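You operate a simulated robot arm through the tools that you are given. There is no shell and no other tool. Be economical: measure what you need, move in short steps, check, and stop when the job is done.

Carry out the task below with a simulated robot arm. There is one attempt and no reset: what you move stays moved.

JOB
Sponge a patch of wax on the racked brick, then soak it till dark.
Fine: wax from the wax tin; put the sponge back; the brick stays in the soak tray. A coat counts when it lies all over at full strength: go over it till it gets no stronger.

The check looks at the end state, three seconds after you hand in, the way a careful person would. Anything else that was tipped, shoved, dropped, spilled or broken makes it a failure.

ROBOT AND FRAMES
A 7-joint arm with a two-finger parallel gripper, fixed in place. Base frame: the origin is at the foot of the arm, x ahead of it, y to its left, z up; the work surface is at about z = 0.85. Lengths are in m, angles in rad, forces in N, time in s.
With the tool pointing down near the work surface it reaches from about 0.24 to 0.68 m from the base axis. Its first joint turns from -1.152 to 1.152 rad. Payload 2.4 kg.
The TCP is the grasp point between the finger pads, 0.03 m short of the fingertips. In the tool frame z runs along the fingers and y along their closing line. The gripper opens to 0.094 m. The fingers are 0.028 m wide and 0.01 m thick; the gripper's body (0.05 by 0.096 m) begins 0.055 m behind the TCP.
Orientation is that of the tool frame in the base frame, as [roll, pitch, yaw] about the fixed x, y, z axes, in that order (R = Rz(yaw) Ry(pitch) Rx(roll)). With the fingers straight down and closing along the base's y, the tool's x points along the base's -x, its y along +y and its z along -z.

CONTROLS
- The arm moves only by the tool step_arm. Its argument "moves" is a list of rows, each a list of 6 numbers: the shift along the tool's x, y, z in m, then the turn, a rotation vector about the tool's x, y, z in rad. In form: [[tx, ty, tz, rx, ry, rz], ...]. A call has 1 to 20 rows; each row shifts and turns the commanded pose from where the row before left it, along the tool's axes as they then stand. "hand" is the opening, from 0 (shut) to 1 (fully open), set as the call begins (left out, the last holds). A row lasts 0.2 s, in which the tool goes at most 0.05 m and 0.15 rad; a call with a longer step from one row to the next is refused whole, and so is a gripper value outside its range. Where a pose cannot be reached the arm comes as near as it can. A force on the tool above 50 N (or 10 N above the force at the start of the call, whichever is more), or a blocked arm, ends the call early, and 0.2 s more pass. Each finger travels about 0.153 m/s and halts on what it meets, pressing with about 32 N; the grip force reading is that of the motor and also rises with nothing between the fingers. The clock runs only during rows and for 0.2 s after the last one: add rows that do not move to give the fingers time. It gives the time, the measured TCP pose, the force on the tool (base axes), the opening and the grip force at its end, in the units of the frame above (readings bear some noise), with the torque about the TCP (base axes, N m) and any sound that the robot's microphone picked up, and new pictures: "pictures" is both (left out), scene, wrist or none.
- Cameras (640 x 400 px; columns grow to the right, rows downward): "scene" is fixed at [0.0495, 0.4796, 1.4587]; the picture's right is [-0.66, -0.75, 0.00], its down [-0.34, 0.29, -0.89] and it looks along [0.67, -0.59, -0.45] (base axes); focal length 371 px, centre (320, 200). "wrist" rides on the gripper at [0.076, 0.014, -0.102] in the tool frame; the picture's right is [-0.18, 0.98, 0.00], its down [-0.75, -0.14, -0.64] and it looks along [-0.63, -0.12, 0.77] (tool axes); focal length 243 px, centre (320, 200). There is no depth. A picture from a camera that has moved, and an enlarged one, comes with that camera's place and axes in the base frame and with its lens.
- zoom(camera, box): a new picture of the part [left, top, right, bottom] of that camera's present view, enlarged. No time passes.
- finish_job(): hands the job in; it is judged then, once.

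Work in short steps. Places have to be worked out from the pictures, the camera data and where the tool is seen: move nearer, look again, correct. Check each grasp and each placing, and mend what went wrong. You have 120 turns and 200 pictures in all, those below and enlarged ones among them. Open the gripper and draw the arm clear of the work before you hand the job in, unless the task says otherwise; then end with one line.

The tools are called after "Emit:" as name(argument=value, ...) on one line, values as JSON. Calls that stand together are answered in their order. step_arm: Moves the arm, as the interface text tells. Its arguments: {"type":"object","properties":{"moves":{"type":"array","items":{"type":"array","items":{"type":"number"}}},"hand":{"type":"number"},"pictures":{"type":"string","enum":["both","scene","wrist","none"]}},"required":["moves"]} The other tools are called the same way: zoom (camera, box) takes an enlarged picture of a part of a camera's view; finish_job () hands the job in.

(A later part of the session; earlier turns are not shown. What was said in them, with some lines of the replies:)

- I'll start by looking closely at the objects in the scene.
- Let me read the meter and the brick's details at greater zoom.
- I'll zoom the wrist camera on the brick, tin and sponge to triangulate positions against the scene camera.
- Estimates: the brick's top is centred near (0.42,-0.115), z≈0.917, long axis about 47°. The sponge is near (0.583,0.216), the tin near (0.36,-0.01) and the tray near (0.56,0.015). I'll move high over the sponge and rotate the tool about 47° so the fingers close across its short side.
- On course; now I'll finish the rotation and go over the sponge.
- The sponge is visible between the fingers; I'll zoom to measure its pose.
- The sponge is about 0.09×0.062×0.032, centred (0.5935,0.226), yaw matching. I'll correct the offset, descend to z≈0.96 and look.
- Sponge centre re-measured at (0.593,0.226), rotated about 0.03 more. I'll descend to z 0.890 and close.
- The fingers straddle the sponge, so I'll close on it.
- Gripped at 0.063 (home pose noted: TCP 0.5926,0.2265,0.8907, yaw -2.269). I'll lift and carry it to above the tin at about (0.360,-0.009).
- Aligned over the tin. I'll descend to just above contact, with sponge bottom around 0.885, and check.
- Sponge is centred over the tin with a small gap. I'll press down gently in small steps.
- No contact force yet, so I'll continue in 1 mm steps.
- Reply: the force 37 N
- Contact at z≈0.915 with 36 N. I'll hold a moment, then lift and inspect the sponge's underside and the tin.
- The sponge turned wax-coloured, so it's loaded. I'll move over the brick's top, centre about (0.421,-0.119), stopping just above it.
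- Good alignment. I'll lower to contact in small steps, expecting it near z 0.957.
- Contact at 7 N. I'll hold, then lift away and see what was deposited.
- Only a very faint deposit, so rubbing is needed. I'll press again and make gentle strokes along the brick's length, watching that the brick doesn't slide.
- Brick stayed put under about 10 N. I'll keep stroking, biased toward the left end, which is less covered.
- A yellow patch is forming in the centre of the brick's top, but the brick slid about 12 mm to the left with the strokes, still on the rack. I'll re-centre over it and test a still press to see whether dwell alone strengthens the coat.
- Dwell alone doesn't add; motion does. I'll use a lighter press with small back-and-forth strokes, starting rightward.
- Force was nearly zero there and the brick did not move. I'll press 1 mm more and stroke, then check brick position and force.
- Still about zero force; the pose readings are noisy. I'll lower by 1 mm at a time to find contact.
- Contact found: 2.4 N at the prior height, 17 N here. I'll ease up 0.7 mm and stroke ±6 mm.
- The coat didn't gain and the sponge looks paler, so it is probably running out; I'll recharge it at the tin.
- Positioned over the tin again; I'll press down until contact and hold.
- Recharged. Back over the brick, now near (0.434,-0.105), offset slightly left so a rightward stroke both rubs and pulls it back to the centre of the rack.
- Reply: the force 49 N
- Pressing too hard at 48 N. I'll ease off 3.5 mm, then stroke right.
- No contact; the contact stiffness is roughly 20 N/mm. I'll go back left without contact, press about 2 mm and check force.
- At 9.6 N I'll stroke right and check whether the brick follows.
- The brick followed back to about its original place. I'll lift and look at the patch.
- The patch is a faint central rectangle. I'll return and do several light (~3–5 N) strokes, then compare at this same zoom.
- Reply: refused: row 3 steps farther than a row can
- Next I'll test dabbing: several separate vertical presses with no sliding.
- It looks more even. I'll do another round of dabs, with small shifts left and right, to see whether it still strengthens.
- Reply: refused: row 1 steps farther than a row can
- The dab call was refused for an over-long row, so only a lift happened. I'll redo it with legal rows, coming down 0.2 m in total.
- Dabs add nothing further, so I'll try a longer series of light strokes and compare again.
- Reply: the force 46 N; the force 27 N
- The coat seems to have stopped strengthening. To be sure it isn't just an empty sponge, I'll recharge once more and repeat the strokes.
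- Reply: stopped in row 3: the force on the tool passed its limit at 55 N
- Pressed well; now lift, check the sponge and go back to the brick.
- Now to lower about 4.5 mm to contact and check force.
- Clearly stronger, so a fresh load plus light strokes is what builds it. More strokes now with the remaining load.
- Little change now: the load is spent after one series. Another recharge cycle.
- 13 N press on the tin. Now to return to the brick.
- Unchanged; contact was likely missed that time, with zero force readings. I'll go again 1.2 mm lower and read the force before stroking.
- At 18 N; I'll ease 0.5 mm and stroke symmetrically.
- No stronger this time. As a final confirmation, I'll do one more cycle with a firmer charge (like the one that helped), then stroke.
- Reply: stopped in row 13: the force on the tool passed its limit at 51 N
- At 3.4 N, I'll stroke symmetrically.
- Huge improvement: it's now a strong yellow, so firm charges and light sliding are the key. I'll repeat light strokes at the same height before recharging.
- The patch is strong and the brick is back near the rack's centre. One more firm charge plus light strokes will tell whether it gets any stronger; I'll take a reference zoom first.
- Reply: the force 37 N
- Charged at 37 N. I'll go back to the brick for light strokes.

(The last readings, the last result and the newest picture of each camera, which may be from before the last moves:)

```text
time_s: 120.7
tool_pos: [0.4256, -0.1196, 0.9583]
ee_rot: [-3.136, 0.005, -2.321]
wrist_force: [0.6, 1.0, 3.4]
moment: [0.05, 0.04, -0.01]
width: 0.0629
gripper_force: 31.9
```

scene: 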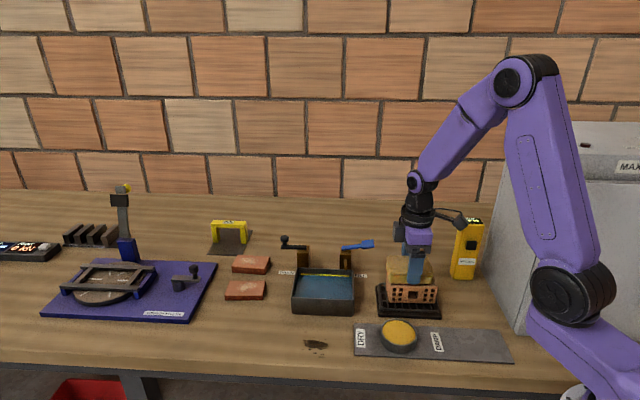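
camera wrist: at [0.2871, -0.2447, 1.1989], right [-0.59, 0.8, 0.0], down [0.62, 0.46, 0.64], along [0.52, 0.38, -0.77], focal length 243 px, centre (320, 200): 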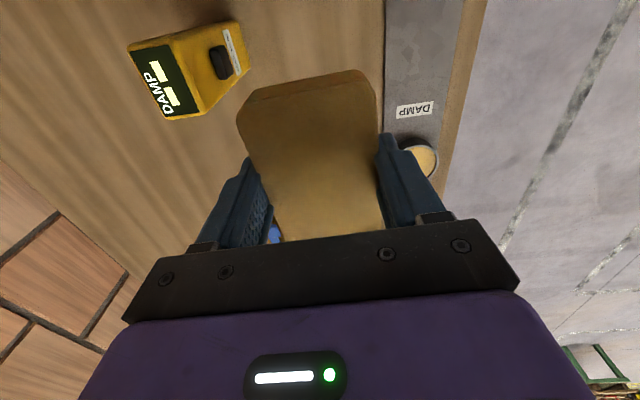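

Emit:
step_arm(moves=[[0.008, 0, 0.0002, 0, 0, 0], [-0.008, 0, 0, 0, 0, 0], [-0.008, 0, 0, 0, 0, 0], [0.008, 0, 0, 0, 0, 0], [0.008, 0, 0, 0, 0, 0], [-0.008, 0, 0, 0, 0, 0], [-0.008, 0, 0, 0, 0, 0], [0.008, 0, 0, 0, 0, 0], [0.008, 0, 0, 0, 0, 0], [-0.008, 0, 0, 0, 0, 0], [-0.008, 0, 0, 0, 0, 0], [0.008, 0, 0, 0, 0, 0]], pictures="none")

Emit:
step_arm(moves=[[0, 0, -0.01, 0, 0, 0], [0, 0, -0.04, 0, 0, 0], [0, 0, -0.05, 0, 0, 0], [0, 0, 0, 0, 0, 0]], pictures="none")

Emit:
zoom(camera="scene", box=[385, 265, 435, 295])

```text
time_s: 123.3
tool_pos: [0.4243, -0.1199, 0.958]
ee_rot: [-3.136, 0.006, -2.32]
wrist_force: [1.9, 1.0, 2.6]
moment: [0.09, -0.01, -0.04]
width: 0.0627
gripper_force: 32.1
```

```text
time_s: 124.3
tool_pos: [0.4232, -0.1199, 1.0595]
ee_rot: [-3.138, 0.006, -2.32]
wrist_force: [-1.0, 0.1, -1.0]
moment: [0.02, 0.01, 0.02]
width: 0.0627
gripper_force: 32.5
```

```text
12.80 times, centred on (410, 280) of scene
camera zoom: at [0.0495, 0.4796, 1.4587], right [-0.66, -0.75, 0.0], down [-0.34, 0.29, -0.89], along [0.67, -0.59, -0.45], focal length 4749 px, centre (-832, -824)
```

zoom: 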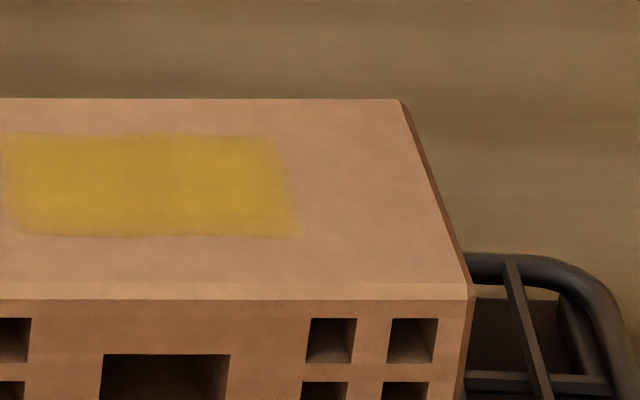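

Colour is essentially the same as before, but the brick slid left a fair bit. I'll look at the whole thing.

Emit:
zoom(camera="scene", box=[350, 240, 450, 325])

```text
4.71 times, centred on (400, 282) of scene
camera zoom: at [0.0495, 0.4796, 1.4587], right [-0.66, -0.75, 0.0], down [-0.34, 0.29, -0.89], along [0.67, -0.59, -0.45], focal length 1746 px, centre (-56, -188)
```

zoom: 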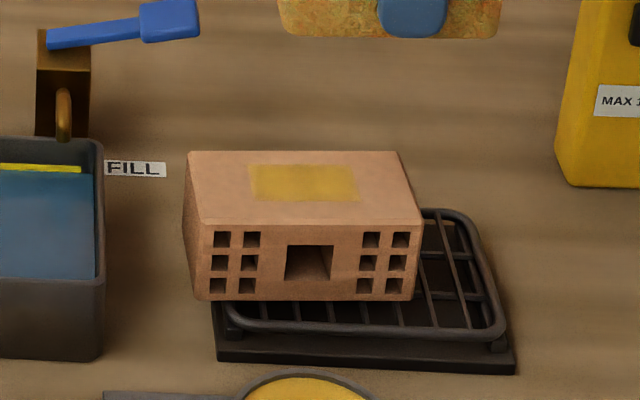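

Coat saturated (heavy sliding added nothing further), and the brick still sits stably on the rack. Now the sponge goes back home.

Emit:
step_arm(moves=[[-0.041, 0.01243, 0, 0, 0, 0], [-0.041, 0.01243, 0, 0, 0, 0], [-0.041, 0.01243, 0, 0, 0, 0], [-0.041, 0.01243, 0, 0, 0, 0], [-0.041, 0.01243, 0, 0, 0, 0], [-0.041, 0.01243, 0, 0, 0, 0], [-0.041, 0.01243, 0, 0, 0, 0], [-0.041, 0.01243, 0, 0, 0, 0], [-0.041, 0.01243, 0, 0, 0, 0], [0, 0, 0.04, 0, 0, -0.05], [0, 0, 0.04, 0, 0, 0], [0, 0, 0.04, 0, 0, 0], [0, 0, 0, 0, 0, 0]], pictures="scene")

```text
time_s: 127.1
tool_pos: [0.5938, 0.2254, 0.9398]
ee_rot: [-3.137, 0.004, -2.269]
wrist_force: [0.5, 0.5, 0.2]
moment: [-0.01, -0.01, -0.02]
width: 0.0627
gripper_force: 32.2
```

scene: 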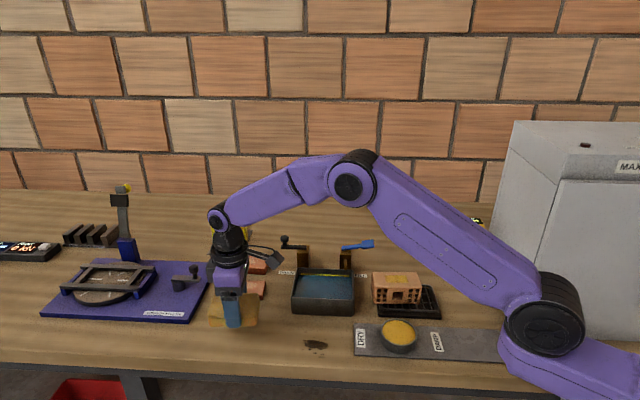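

Right over its home. I'll lower to z≈0.892 and feel for contact.

Emit:
step_arm(moves=[[0, 0, 0.03, 0, 0, 0], [0, 0, 0.012, 0, 0, 0], [0, 0, 0.003, 0, 0, 0], [0, 0, 0.002, 0, 0, 0], [0, 0, 0.001, 0, 0, 0], [0, 0, 0, 0, 0, 0]], pictures="none")

```text
time_s: 128.5
tool_pos: [0.5946, 0.226, 0.8925]
ee_rot: [-3.136, 0.005, -2.267]
wrist_force: [-0.4, 0.6, -0.5]
moment: [-0.01, 0.04, 0.0]
width: 0.0629
gripper_force: 31.7
```

Emit:
step_arm(moves=[[0, 0, 0.001, 0, 0, 0], [0, 0, 0.001, 0, 0, 0], [0, 0, 0, 0, 0, 0]], pictures="none")

```text
time_s: 129.3
tool_pos: [0.5935, 0.2261, 0.8908]
ee_rot: [-3.138, 0.004, -2.269]
wrist_force: [-0.3, 0.0, 0.6]
moment: [-0.01, -0.01, 0.02]
width: 0.0624
gripper_force: 31.6
```

At home height within a millimetre, so I'll open and retreat upward.

Emit:
step_arm(moves=[[0, 0, 0.0005, 0, 0, 0], [0, 0, 0, 0, 0, 0], [0, 0, 0, 0, 0, 0]], hand=1, pictures="none")

Emit:
step_arm(moves=[[0, 0, -0.03, 0, 0, 0], [0, 0, -0.045, 0, 0, 0], [0, 0, -0.05, 0, 0, 0], [0, 0, -0.05, 0, 0, 0], [0, 0, 0, 0, 0, 0]], pictures="both")

```text
time_s: 130.1
tool_pos: [0.5932, 0.2254, 0.8903]
ee_rot: [-3.135, 0.006, -2.269]
wrist_force: [0.2, -1.1, 0.2]
moment: [0.01, -0.02, 0.0]
width: 0.0941
gripper_force: 0.1
```

```text
time_s: 131.3
tool_pos: [0.5926, 0.2233, 1.0653]
ee_rot: [-3.137, 0.003, -2.268]
wrist_force: [-0.7, 0.2, -0.5]
moment: [0.01, 0.0, 0.01]
width: 0.0936
gripper_force: 0.0
camera wrist: at [0.532, 0.1752, 1.1677], right [-0.63, 0.77, 0.0], down [0.59, 0.49, 0.65], along [0.5, 0.41, -0.76], focal length 243 px, centre (320, 200)
```

scene: 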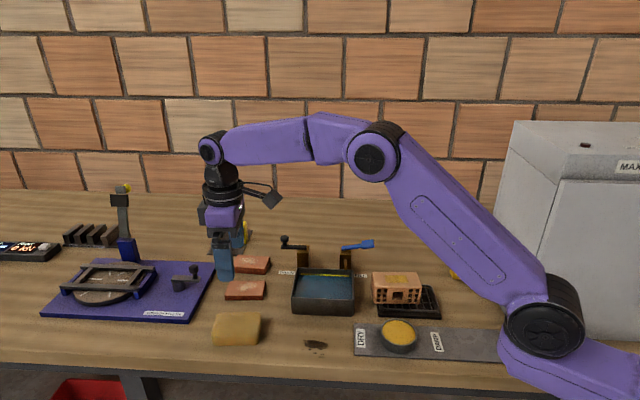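
wrist: 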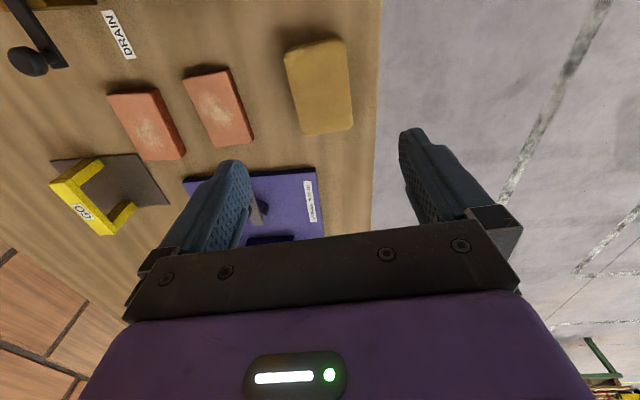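

Sponge is home. I'll hover over the tray to measure it and the water level on the way to the brick.

Emit:
step_arm(moves=[[0.0356, -0.022, 0, 0, 0, 0], [0.0356, -0.022, 0, 0, 0, 0], [0.0356, -0.022, 0, 0, 0, 0], [0.0356, -0.022, 0, 0, 0, 0], [0.0356, -0.022, 0, 0, 0, 0.02], [0, 0, 0, 0, 0, 0]], pictures="wrist")

Emit:
zoom(camera="wrist", box=[210, 0, 410, 160])

```text
time_s: 132.7
tool_pos: [0.5616, 0.0155, 1.0648]
ee_rot: [-3.135, 0.005, -2.291]
wrist_force: [-0.3, 0.2, -0.4]
moment: [0.0, -0.01, 0.0]
width: 0.0939
gripper_force: 0.0
camera wrist: at [0.4998, -0.0317, 1.1662], right [-0.62, 0.79, 0.0], down [0.6, 0.47, 0.65], along [0.51, 0.4, -0.76], focal length 243 px, centre (320, 200)
```

wrist: 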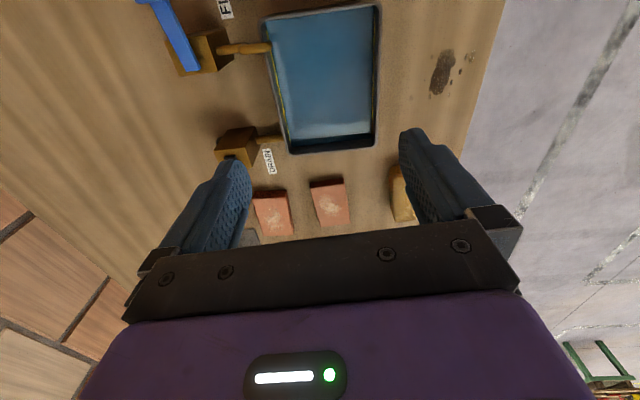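

```text
2.50 times, centred on (310, 80) of wrist
camera zoom: at [0.4998, -0.0317, 1.1662], right [-0.62, 0.79, 0.0], down [0.6, 0.47, 0.65], along [0.51, 0.4, -0.76], focal length 606 px, centre (345, 500)
```

zoom: 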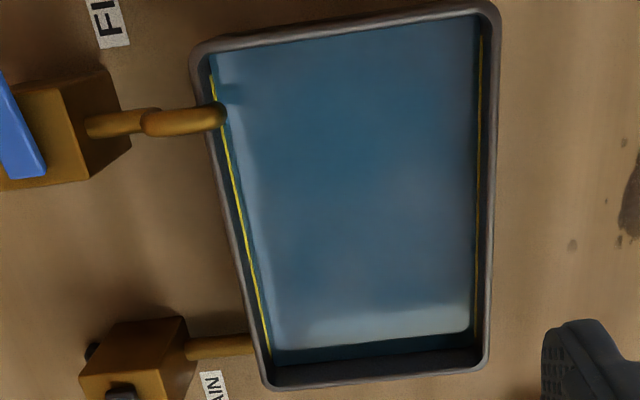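

The tray's centre is about (0.561,0.021), long axis ≈45.5°, rim ≈0.895, and water stands just under the yellow line. Now I'll go over the brick (about (0.439,-0.094)).

Emit:
step_arm(moves=[[0.0408, 0.005, 0, 0, 0, 0], [0.0408, 0.005, 0, 0, 0, 0], [0.0408, 0.005, 0, 0, 0, 0], [0.0407, 0.005, 0, 0, 0, 0], [0, 0, 0.04, 0, 0, 0], [0, 0, 0, 0, 0, 0]], pictures="wrist")

Emit:
zoom(camera="wrist", box=[220, 0, 420, 190])

```text
time_s: 134.1
tool_pos: [0.4404, -0.095, 1.0231]
ee_rot: [-3.137, 0.005, -2.29]
wrist_force: [-0.2, -0.4, -0.3]
moment: [-0.01, 0.0, -0.01]
width: 0.0941
gripper_force: 0.1
camera wrist: at [0.3792, -0.1415, 1.1255], right [-0.62, 0.79, 0.0], down [0.6, 0.47, 0.65], along [0.51, 0.4, -0.76], focal length 243 px, centre (320, 200)
```

wrist: 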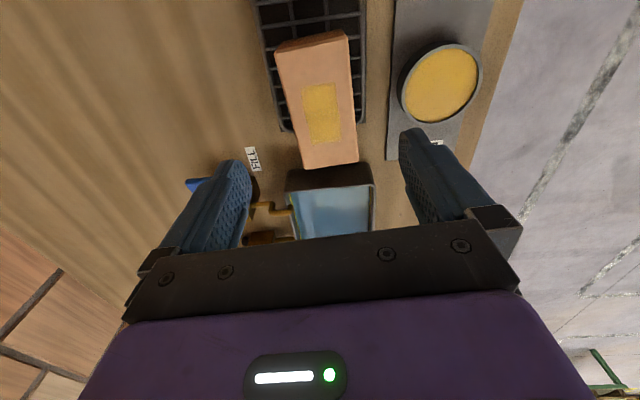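

```text
2.11 times, centred on (320, 95) of wrist
camera zoom: at [0.3792, -0.1415, 1.1255], right [-0.62, 0.79, 0.0], down [0.6, 0.47, 0.65], along [0.51, 0.4, -0.76], focal length 511 px, centre (320, 421)
```

zoom: 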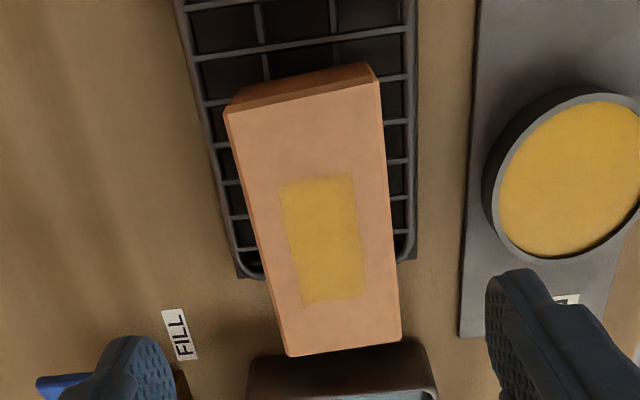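

Brick centre ≈(0.440,-0.093), yaw matches. Descending to z≈0.912 with the fingers astride it.

Emit:
step_arm(moves=[[-0.0015, 0.0013, 0.04, 0, 0, 0], [0, 0, 0.04, 0, 0, 0], [0, 0, 0.02, 0, 0, 0], [0, 0, 0.011, 0, 0, 0], [0, 0, 0, 0, 0, 0]], pictures="wrist")

Emit:
zoom(camera="scene", box=[350, 240, 450, 325])

```text
time_s: 135.3
tool_pos: [0.4422, -0.0897, 0.9137]
ee_rot: [-3.138, 0.006, -2.291]
wrist_force: [0.3, -0.4, -0.1]
moment: [0.07, 0.01, 0.0]
width: 0.0939
gripper_force: 0.0
camera wrist: at [0.3806, -0.1368, 1.0145], right [-0.62, 0.79, 0.0], down [0.6, 0.47, 0.65], along [0.51, 0.4, -0.76], focal length 243 px, centre (320, 200)
```

wrist: 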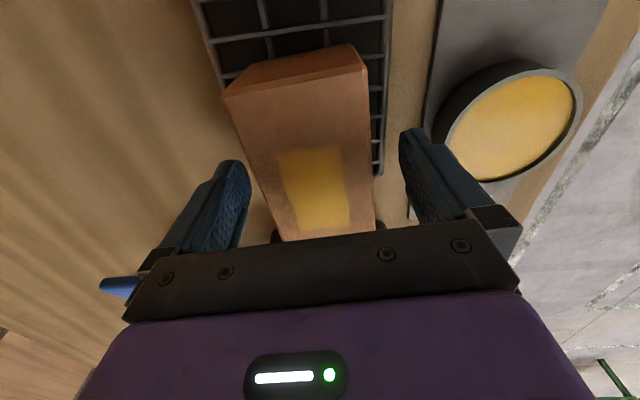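

```text
4.71 times, centred on (400, 282) of scene
camera zoom: at [0.0495, 0.4796, 1.4587], right [-0.66, -0.75, 0.0], down [-0.34, 0.29, -0.89], along [0.67, -0.59, -0.45], focal length 1746 px, centre (-56, -188)
```

zoom: 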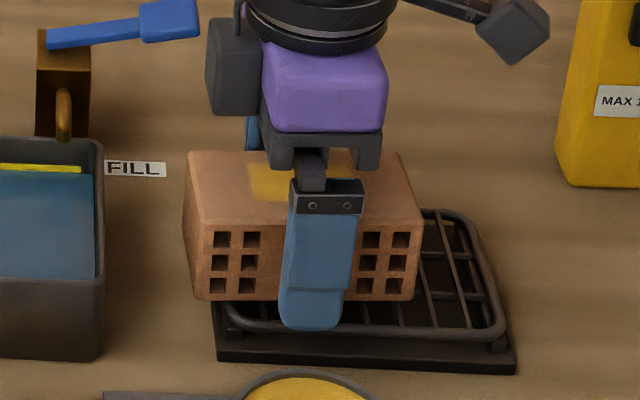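

Centred on the brick; closing the gripper.

Emit:
step_arm(moves=[[0, 0, 0, 0, 0, 0], [0, 0, 0, 0, 0, 0], [0, 0, 0, 0, 0, 0]], hand=0, pictures="none")

Emit:
step_arm(moves=[[0, 0, -0.005, 0, 0, 0], [0, 0, -0.02, 0, 0, 0], [0, 0, -0.03, 0, 0, 0], [0, 0, -0.03, 0, 0, 0], [0, 0, 0, 0, 0, 0]], pictures="both")

```text
time_s: 136.1
tool_pos: [0.4424, -0.0897, 0.9122]
ee_rot: [-3.137, 0.005, -2.29]
wrist_force: [0.8, -1.5, -0.2]
moment: [0.06, -0.03, -0.06]
width: 0.0593
gripper_force: 32.1
```

```text
time_s: 137.3
tool_pos: [0.441, -0.089, 0.9983]
ee_rot: [-3.136, 0.002, -2.289]
wrist_force: [-1.0, -0.2, -3.0]
moment: [0.0, 0.01, -0.02]
width: 0.0592
gripper_force: 31.5
camera wrist: at [0.3797, -0.1367, 1.0993], right [-0.62, 0.79, 0.0], down [0.6, 0.47, 0.65], along [0.51, 0.4, -0.76], focal length 243 px, centre (320, 200)
```

scene: 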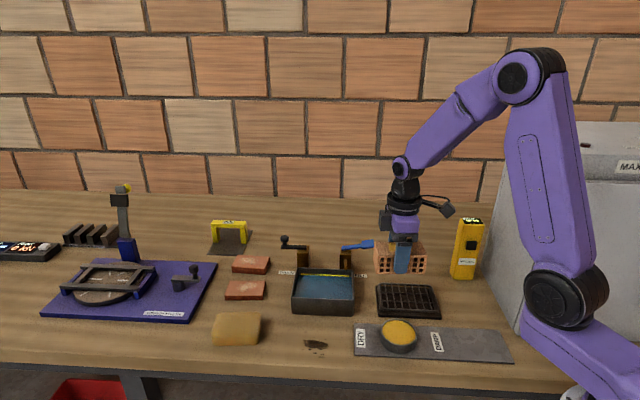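
wrist: 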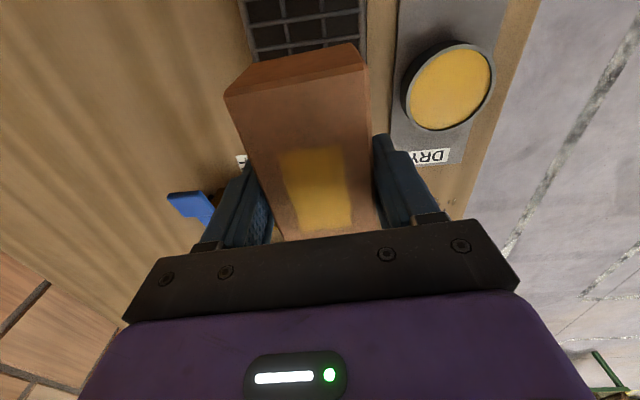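

Held securely (width 0.059, ~0.3 kg). I'll carry it over the tray and turn about 3° to align.

Emit:
step_arm(moves=[[-0.0403, -0.0042, 0, 0, 0, 0], [-0.0403, -0.0042, 0, 0, 0, 0], [-0.0403, -0.0043, 0, 0, 0, 0], [-0.0402, -0.0043, 0, 0, 0, 0], [0, 0, 0, 0, 0, 0.055], [0, 0, 0.02, 0, 0, 0], [0, 0, 0, 0, 0, 0]], pictures="both")

Emit:
zoom(camera="scene", box=[275, 220, 385, 325])

Emit:
zoom(camera="wrist", box=[200, 0, 420, 200])

```text
time_s: 138.9
tool_pos: [0.5599, 0.0204, 0.9766]
ee_rot: [-3.14, 0.003, -2.347]
wrist_force: [0.0, 0.2, -3.7]
moment: [-0.01, 0.01, -0.02]
width: 0.0592
gripper_force: 32.0
camera wrist: at [0.4965, -0.0232, 1.0795], right [-0.57, 0.82, 0.0], down [0.62, 0.44, 0.65], along [0.53, 0.37, -0.76], focal length 243 px, centre (320, 200)
```

scene: 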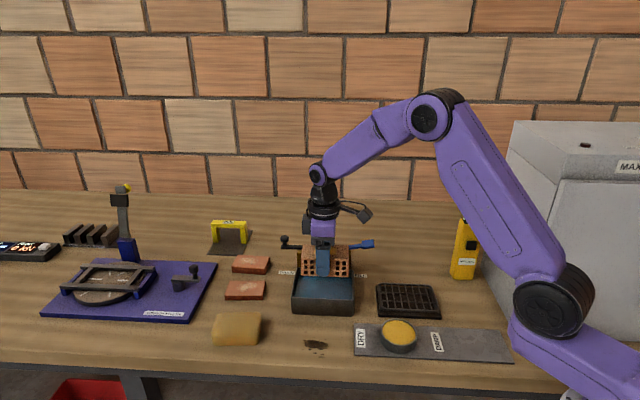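
wrist: 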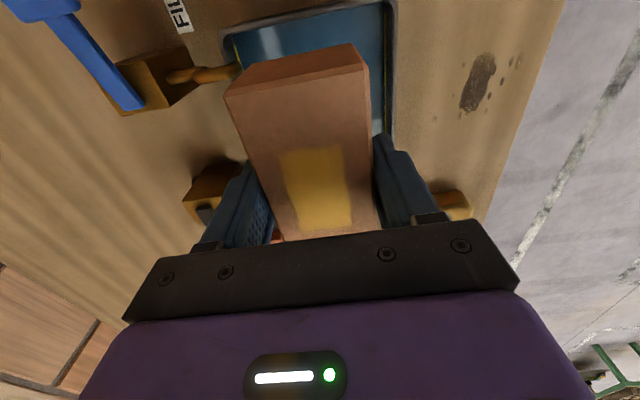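

```text
3.81 times, centred on (330, 272) of scene
camera zoom: at [0.0496, 0.4796, 1.4587], right [-0.66, -0.75, 0.0], down [-0.34, 0.29, -0.89], along [0.67, -0.59, -0.45], focal length 1413 px, centre (282, -76)
```

zoom: 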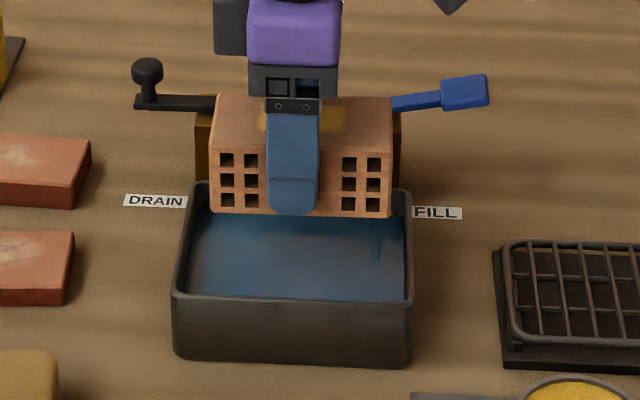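

```text
2.00 times, centred on (310, 100) of wrist
camera zoom: at [0.4965, -0.0232, 1.0795], right [-0.57, 0.82, 0.0], down [0.62, 0.44, 0.65], along [0.53, 0.37, -0.76], focal length 485 px, centre (340, 400)
```

zoom: 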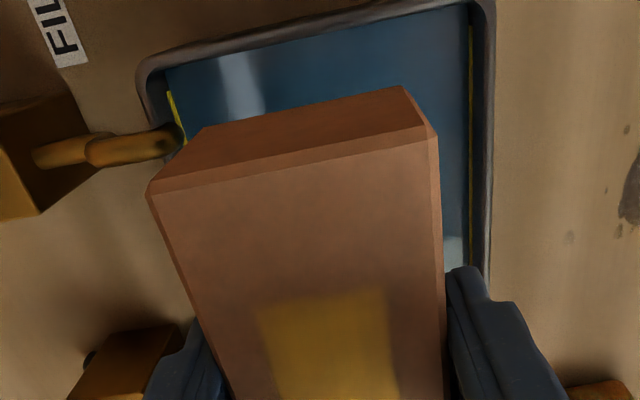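

The tray's inner walls lie at about ±0.049 across and ±0.067 along from the TCP, so the brick is well centred and clears the spout. Lowering to z≈0.905.

Emit:
step_arm(moves=[[0, 0.001, 0.025, 0, 0, 0], [0, 0, 0.025, 0, 0, 0], [0, 0, 0.02, 0, 0, 0], [0, 0, 0, 0, 0, 0]], pictures="scene")

Emit:
zoom(camera="scene", box=[275, 220, 385, 325])

```text
time_s: 139.9
tool_pos: [0.5604, 0.0221, 0.9087]
ee_rot: [-3.137, 0.006, -2.342]
wrist_force: [-0.2, 0.0, -3.6]
moment: [0.01, 0.0, 0.0]
width: 0.0591
gripper_force: 31.7
```

scene: 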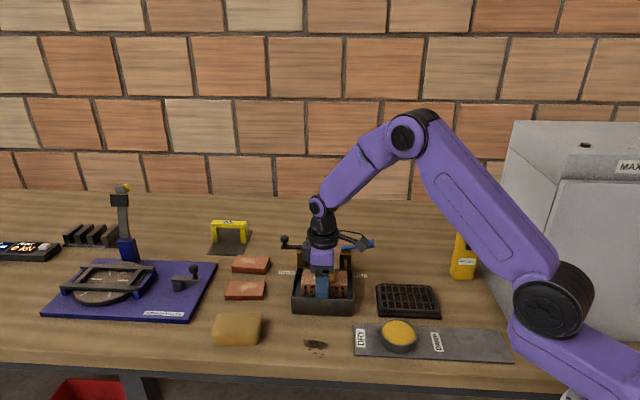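

```text
3.81 times, centred on (330, 272) of scene
camera zoom: at [0.0496, 0.4796, 1.4587], right [-0.66, -0.75, 0.0], down [-0.34, 0.29, -0.89], along [0.67, -0.59, -0.45], focal length 1413 px, centre (282, -76)
```

zoom: 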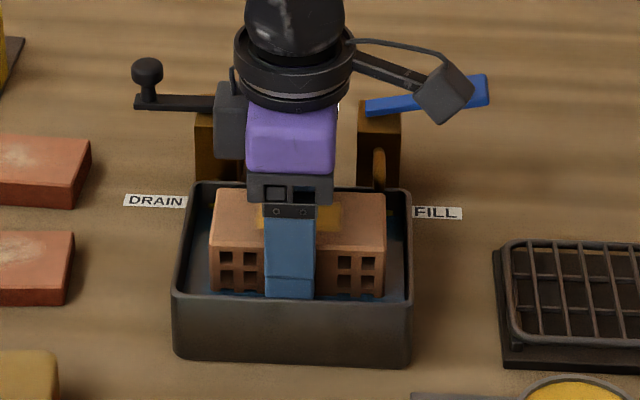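

Centred in the tray. Lowering slowly till the brick meets the floor.

Emit:
step_arm(moves=[[0, 0, 0.005, 0, 0, 0], [0, 0, 0.004, 0, 0, 0], [0, 0, 0.003, 0, 0, 0], [0, 0, 0.002, 0, 0, 0], [0, 0, 0, 0, 0, 0]], pictures="none")

```text
time_s: 141.1
tool_pos: [0.5597, 0.0217, 0.8956]
ee_rot: [-3.135, 0.006, -2.343]
wrist_force: [-7.8, -0.3, 17.6]
moment: [-0.06, 0.42, -0.01]
width: 0.0591
gripper_force: 31.9
```

Floor contact at z≈0.896. I'll ease 0.5 mm and open only partway (to ~0.067) so the fingers don't hit the tray walls.

Emit:
step_arm(moves=[[0, 0, -0.0007, 0, 0, 0], [0, 0, 0, 0, 0, 0], [0, 0, 0, 0, 0, 0]], hand=0.71, pictures="none")

Emit:
zoom(camera="scene", box=[275, 220, 385, 325])

```text
time_s: 141.9
tool_pos: [0.5593, 0.0224, 0.8956]
ee_rot: [-3.137, 0.006, -2.345]
wrist_force: [0.0, 0.3, -0.3]
moment: [-0.01, 0.0, 0.02]
width: 0.0667
gripper_force: 0.0
```

```text
3.81 times, centred on (330, 272) of scene
camera zoom: at [0.0495, 0.4796, 1.4587], right [-0.66, -0.75, 0.0], down [-0.34, 0.29, -0.89], along [0.67, -0.59, -0.45], focal length 1413 px, centre (282, -76)
```

zoom: 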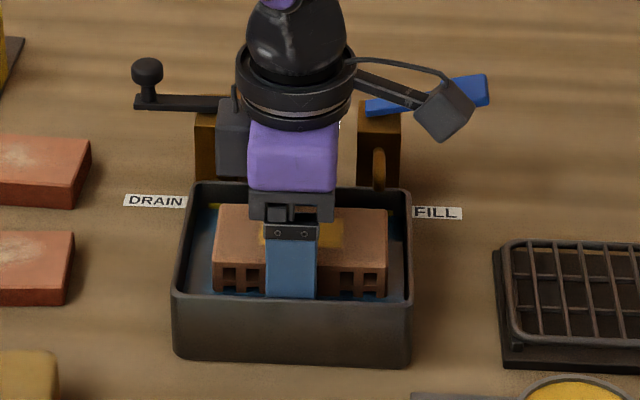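

Released freely. Retreating straight up, then a look.

Emit:
step_arm(moves=[[0, 0, -0.02, 0, 0, 0], [0, 0, -0.03, 0, 0, 0], [0, 0, -0.04, 0, 0, 0], [0, 0, -0.05, 0, 0, 0], [0, 0, -0.05, 0, 0, 0], [0, 0, 0, 0, 0, 0]], pictures="both")

Emit:
zoom(camera="scene", box=[275, 240, 375, 325])

Emit:
zoom(camera="wrist", box=[210, 0, 410, 160])

```text
time_s: 143.3
tool_pos: [0.5588, 0.0216, 1.0878]
ee_rot: [-3.137, 0.004, -2.345]
wrist_force: [0.3, 0.4, 0.2]
moment: [-0.02, 0.01, -0.01]
width: 0.0666
gripper_force: 0.0
camera wrist: at [0.4944, -0.0225, 1.1895], right [-0.57, 0.82, 0.0], down [0.62, 0.44, 0.65], along [0.53, 0.37, -0.76], focal length 243 px, centre (320, 200)
```

scene: 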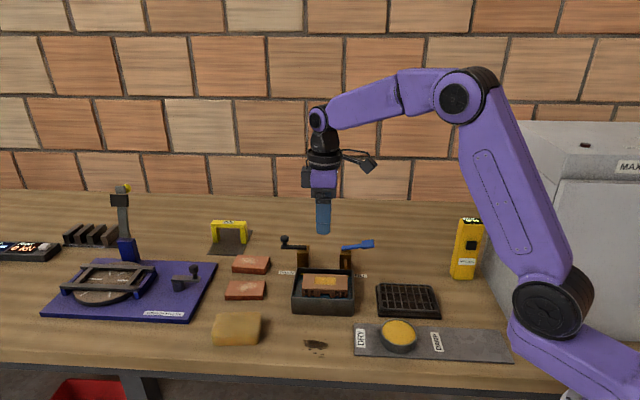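
wrist: 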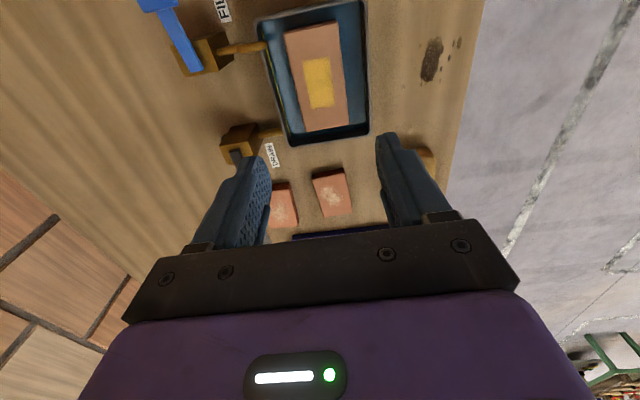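

```text
4.71 times, centred on (325, 282) of scene
camera zoom: at [0.0495, 0.4796, 1.4587], right [-0.66, -0.75, 0.0], down [-0.34, 0.29, -0.89], along [0.67, -0.59, -0.45], focal length 1746 px, centre (296, -188)
```

zoom: 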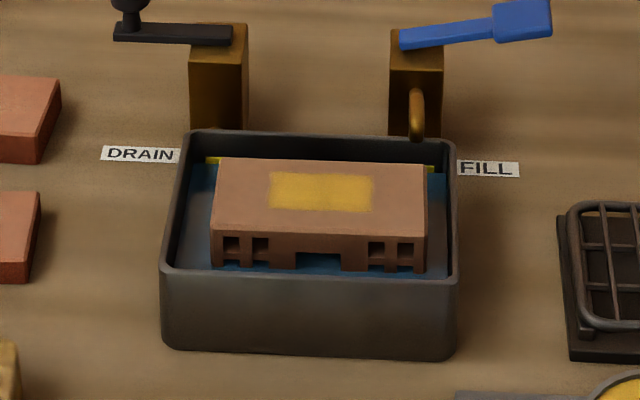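

```text
2.50 times, centred on (310, 80) of wrist
camera zoom: at [0.4944, -0.0225, 1.1895], right [-0.57, 0.82, 0.0], down [0.62, 0.44, 0.65], along [0.53, 0.37, -0.76], focal length 606 px, centre (345, 500)
```

zoom: 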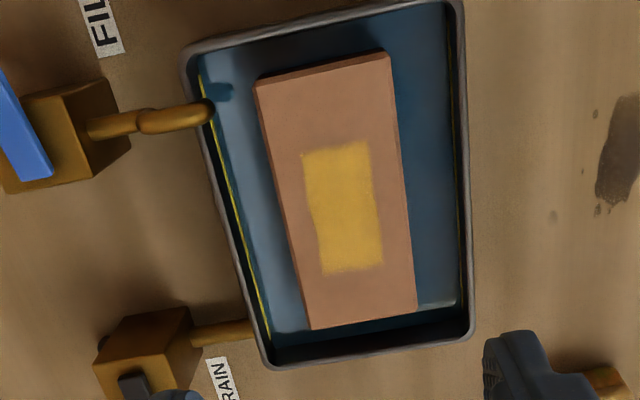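

Brick is seated in the water and already darkening. I'll wait and watch the colour.

Emit:
step_arm(moves=[[0, 0, 0, 0, 0, 0], [0, 0, 0, 0, 0, 0], [0, 0, 0, 0, 0, 0], [0, 0, 0, 0, 0, 0], [0, 0, 0, 0, 0, 0], [0, 0, 0, 0, 0, 0], [0, 0, 0, 0, 0, 0], [0, 0, 0, 0, 0, 0], [0, 0, 0, 0, 0, 0], [0, 0, 0, 0, 0, 0], [0, 0, 0, 0, 0, 0], [0, 0, 0, 0, 0, 0], [0, 0, 0, 0, 0, 0], [0, 0, 0, 0, 0, 0], [0, 0, 0, 0, 0, 0], [0, 0, 0, 0, 0, 0], [0, 0, 0, 0, 0, 0], [0, 0, 0, 0, 0, 0], [0, 0, 0, 0, 0, 0], [0, 0, 0, 0, 0, 0]], pictures="none")

Emit:
zoom(camera="scene", box=[275, 240, 375, 325])

```text
time_s: 147.5
tool_pos: [0.5581, 0.0217, 1.088]
ee_rot: [-3.136, 0.005, -2.343]
wrist_force: [0.7, -0.3, 0.7]
moment: [-0.01, 0.02, 0.01]
width: 0.0669
gripper_force: 0.0
```

```text
4.71 times, centred on (325, 282) of scene
camera zoom: at [0.0495, 0.4796, 1.4587], right [-0.66, -0.75, 0.0], down [-0.34, 0.29, -0.89], along [0.67, -0.59, -0.45], focal length 1746 px, centre (296, -188)
```

zoom: 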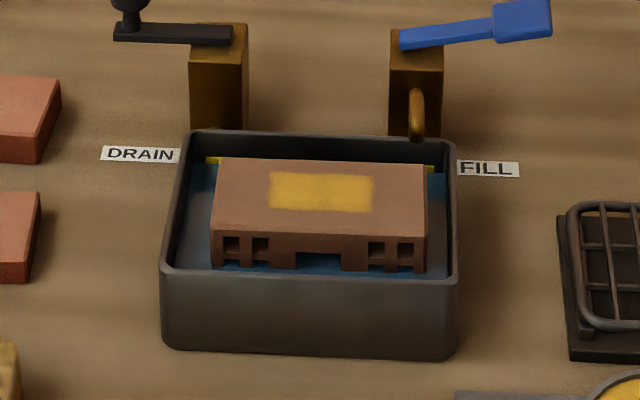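

It's steadily getting darker with the wax patch holding. More soaking time.

Emit:
step_arm(moves=[[0, 0, 0, 0, 0, 0], [0, 0, 0, 0, 0, 0], [0, 0, 0, 0, 0, 0], [0, 0, 0, 0, 0, 0], [0, 0, 0, 0, 0, 0], [0, 0, 0, 0, 0, 0], [0, 0, 0, 0, 0, 0], [0, 0, 0, 0, 0, 0], [0, 0, 0, 0, 0, 0], [0, 0, 0, 0, 0, 0], [0, 0, 0, 0, 0, 0], [0, 0, 0, 0, 0, 0], [0, 0, 0, 0, 0, 0], [0, 0, 0, 0, 0, 0], [0, 0, 0, 0, 0, 0], [0, 0, 0, 0, 0, 0], [0, 0, 0, 0, 0, 0], [0, 0, 0, 0, 0, 0], [0, 0, 0, 0, 0, 0], [0, 0, 0, 0, 0, 0]], pictures="none")

Emit:
step_arm(moves=[[0, 0, 0, 0, 0, 0], [0, 0, 0, 0, 0, 0], [0, 0, 0, 0, 0, 0], [0, 0, 0, 0, 0, 0], [0, 0, 0, 0, 0, 0], [0, 0, 0, 0, 0, 0], [0, 0, 0, 0, 0, 0], [0, 0, 0, 0, 0, 0], [0, 0, 0, 0, 0, 0], [0, 0, 0, 0, 0, 0], [0, 0, 0, 0, 0, 0], [0, 0, 0, 0, 0, 0], [0, 0, 0, 0, 0, 0], [0, 0, 0, 0, 0, 0], [0, 0, 0, 0, 0, 0], [0, 0, 0, 0, 0, 0], [0, 0, 0, 0, 0, 0], [0, 0, 0, 0, 0, 0], [0, 0, 0, 0, 0, 0], [0, 0, 0, 0, 0, 0]], pictures="none")

Emit:
zoom(camera="scene", box=[275, 240, 375, 325])

```text
time_s: 151.7
tool_pos: [0.5581, 0.0218, 1.0868]
ee_rot: [-3.137, 0.004, -2.343]
wrist_force: [-0.5, -0.3, -0.3]
moment: [-0.02, 0.0, -0.01]
width: 0.0667
gripper_force: 0.1
```

```text
time_s: 155.9
tool_pos: [0.5582, 0.0213, 1.0876]
ee_rot: [-3.138, 0.006, -2.343]
wrist_force: [0.5, 0.0, 0.4]
moment: [-0.02, 0.0, -0.01]
width: 0.0666
gripper_force: 0.0
```

```text
4.71 times, centred on (325, 282) of scene
camera zoom: at [0.0495, 0.4796, 1.4587], right [-0.66, -0.75, 0.0], down [-0.34, 0.29, -0.89], along [0.67, -0.59, -0.45], focal length 1746 px, centre (296, -188)
```

zoom: 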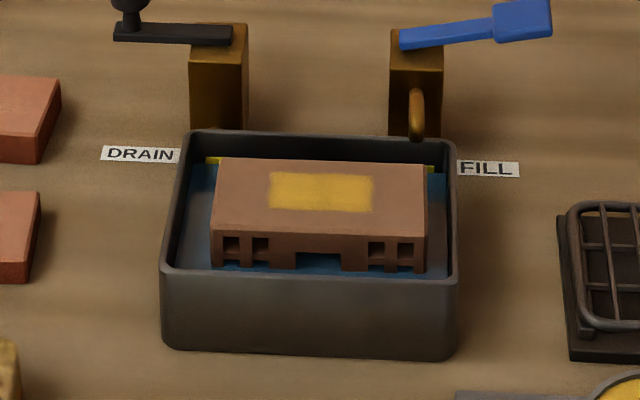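

Emit:
zoom(camera="scene", box=[300, 265, 350, 305])

Emit:
step_arm(moves=[[0, 0, 0, 0, 0, 0], [0, 0, 0, 0, 0, 0], [0, 0, 0, 0, 0, 0], [0, 0, 0, 0, 0, 0], [0, 0, 0, 0, 0, 0], [0, 0, 0, 0, 0, 0], [0, 0, 0, 0, 0, 0], [0, 0, 0, 0, 0, 0], [0, 0, 0, 0, 0, 0], [0, 0, 0, 0, 0, 0], [0, 0, 0, 0, 0, 0], [0, 0, 0, 0, 0, 0], [0, 0, 0, 0, 0, 0], [0, 0, 0, 0, 0, 0], [0, 0, 0, 0, 0, 0], [0, 0, 0, 0, 0, 0], [0, 0, 0, 0, 0, 0], [0, 0, 0, 0, 0, 0], [0, 0, 0, 0, 0, 0], [0, 0, 0, 0, 0, 0]], pictures="none")

Emit:
step_arm(moves=[[0, 0, 0, 0, 0, 0], [0, 0, 0, 0, 0, 0], [0, 0, 0, 0, 0, 0], [0, 0, 0, 0, 0, 0], [0, 0, 0, 0, 0, 0], [0, 0, 0, 0, 0, 0], [0, 0, 0, 0, 0, 0], [0, 0, 0, 0, 0, 0], [0, 0, 0, 0, 0, 0], [0, 0, 0, 0, 0, 0], [0, 0, 0, 0, 0, 0], [0, 0, 0, 0, 0, 0], [0, 0, 0, 0, 0, 0], [0, 0, 0, 0, 0, 0], [0, 0, 0, 0, 0, 0], [0, 0, 0, 0, 0, 0], [0, 0, 0, 0, 0, 0], [0, 0, 0, 0, 0, 0], [0, 0, 0, 0, 0, 0], [0, 0, 0, 0, 0, 0]], pictures="none")

Emit:
zoom(camera="scene", box=[300, 265, 350, 305])

```text
10.00 times, centred on (325, 285) of scene
camera zoom: at [0.0495, 0.4796, 1.4587], right [-0.66, -0.75, 0.0], down [-0.34, 0.29, -0.89], along [0.67, -0.59, -0.45], focal length 3710 px, centre (270, -650)
```

zoom: 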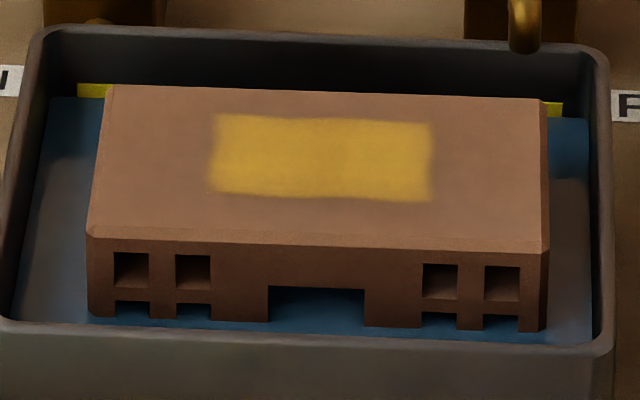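

```text
time_s: 160.1
tool_pos: [0.5584, 0.0198, 1.0877]
ee_rot: [-3.138, 0.004, -2.344]
wrist_force: [0.0, 0.0, 0.0]
moment: [0.04, 0.0, -0.02]
width: 0.0668
gripper_force: 0.0
```

```text
time_s: 164.3
tool_pos: [0.5584, 0.0212, 1.0867]
ee_rot: [-3.136, 0.004, -2.345]
wrist_force: [0.3, 0.2, -0.4]
moment: [-0.02, -0.01, 0.03]
width: 0.0666
gripper_force: 0.0
```

```text
10.00 times, centred on (325, 285) of scene
camera zoom: at [0.0495, 0.4796, 1.4587], right [-0.66, -0.75, 0.0], down [-0.34, 0.29, -0.89], along [0.67, -0.59, -0.45], focal length 3710 px, centre (270, -650)
```

zoom: 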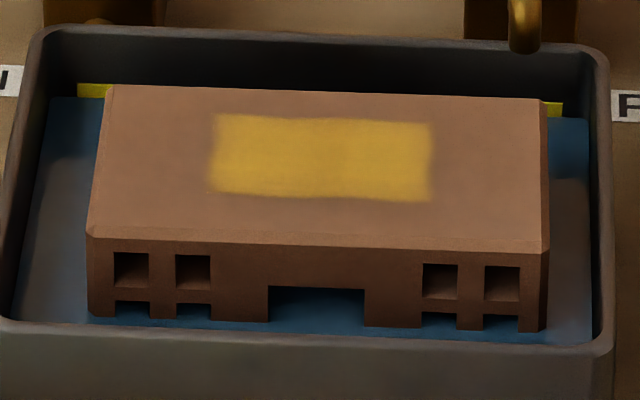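

Darkness has plateaued evenly, with the wax patch staying clear. I'll open the gripper fully and draw the arm up and back, then take a last look.

Emit:
step_arm(moves=[[0, 0, -0.04, 0, 0, 0], [0, 0, -0.04, 0, 0, 0], [0, 0, -0.02, 0, 0, 0], [0.04, 0, 0, 0, 0, 0], [0.04, 0, 0, 0, 0, 0], [0.04, 0, 0, 0, 0, 0], [0.04, 0, 0, 0, 0, 0], [0.04, 0, 0, 0, 0, 0], [0, 0, 0, 0, 0, 0], [0, 0, 0, 0, 0, 0], [0, 0, 0, 0, 0, 0], [0, 0, 0, 0, 0, 0], [0, 0, 0, 0, 0, 0], [0, 0, 0, 0, 0, 0], [0, 0, 0, 0, 0, 0], [0, 0, 0, 0, 0, 0], [0, 0, 0, 0, 0, 0], [0, 0, 0, 0, 0, 0], [0, 0, 0, 0, 0, 0], [0, 0, 0, 0, 0, 0]], hand=1, pictures="scene")

Emit:
zoom(camera="scene", box=[300, 265, 350, 305])

Emit:
zoom(camera="scene", box=[200, 220, 460, 370])

```text
time_s: 168.5
tool_pos: [0.4173, -0.1226, 1.1847]
ee_rot: [-3.138, 0.006, -2.343]
wrist_force: [-0.5, 0.5, -0.1]
moment: [0.0, -0.01, 0.0]
width: 0.0938
gripper_force: 0.1
```

scene: 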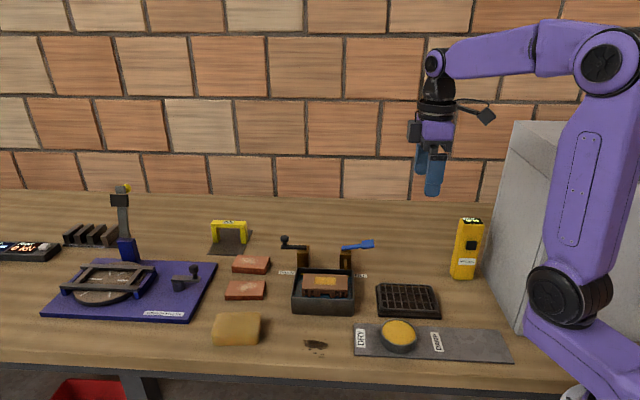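

```text
10.00 times, centred on (325, 285) of scene
camera zoom: at [0.0495, 0.4796, 1.4587], right [-0.66, -0.75, 0.0], down [-0.34, 0.29, -0.89], along [0.67, -0.59, -0.45], focal length 3710 px, centre (270, -650)
```

zoom: 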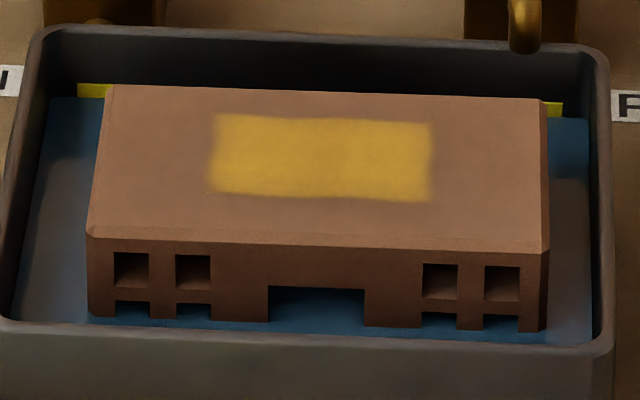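

```text
2.46 times, centred on (330, 295) of scene
camera zoom: at [0.0495, 0.4796, 1.4587], right [-0.66, -0.75, 0.0], down [-0.34, 0.29, -0.89], along [0.67, -0.59, -0.45], focal length 913 px, centre (295, -34)
```

zoom: 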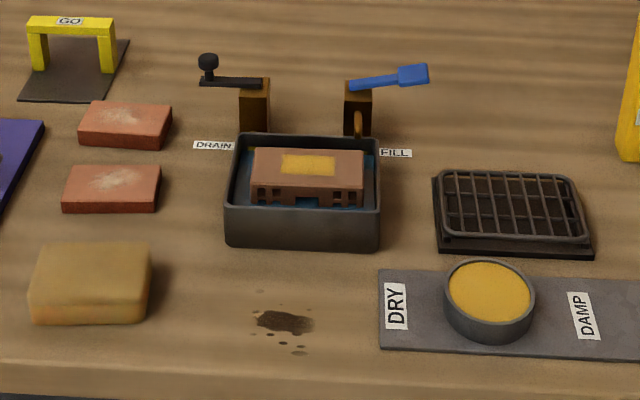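

Everything is in place: the waxed brick is dark in the tray, the sponge is home, the tin is unmoved and the arm is clear. Handing in.

Emit:
finish_job()

```text
The job is handed in.
```

The brick has a solid wax patch on top and sits in the soak tray; it darkened until it got no darker. The sponge is back in its place, nothing else was disturbed, and the arm is clear with the gripper open.
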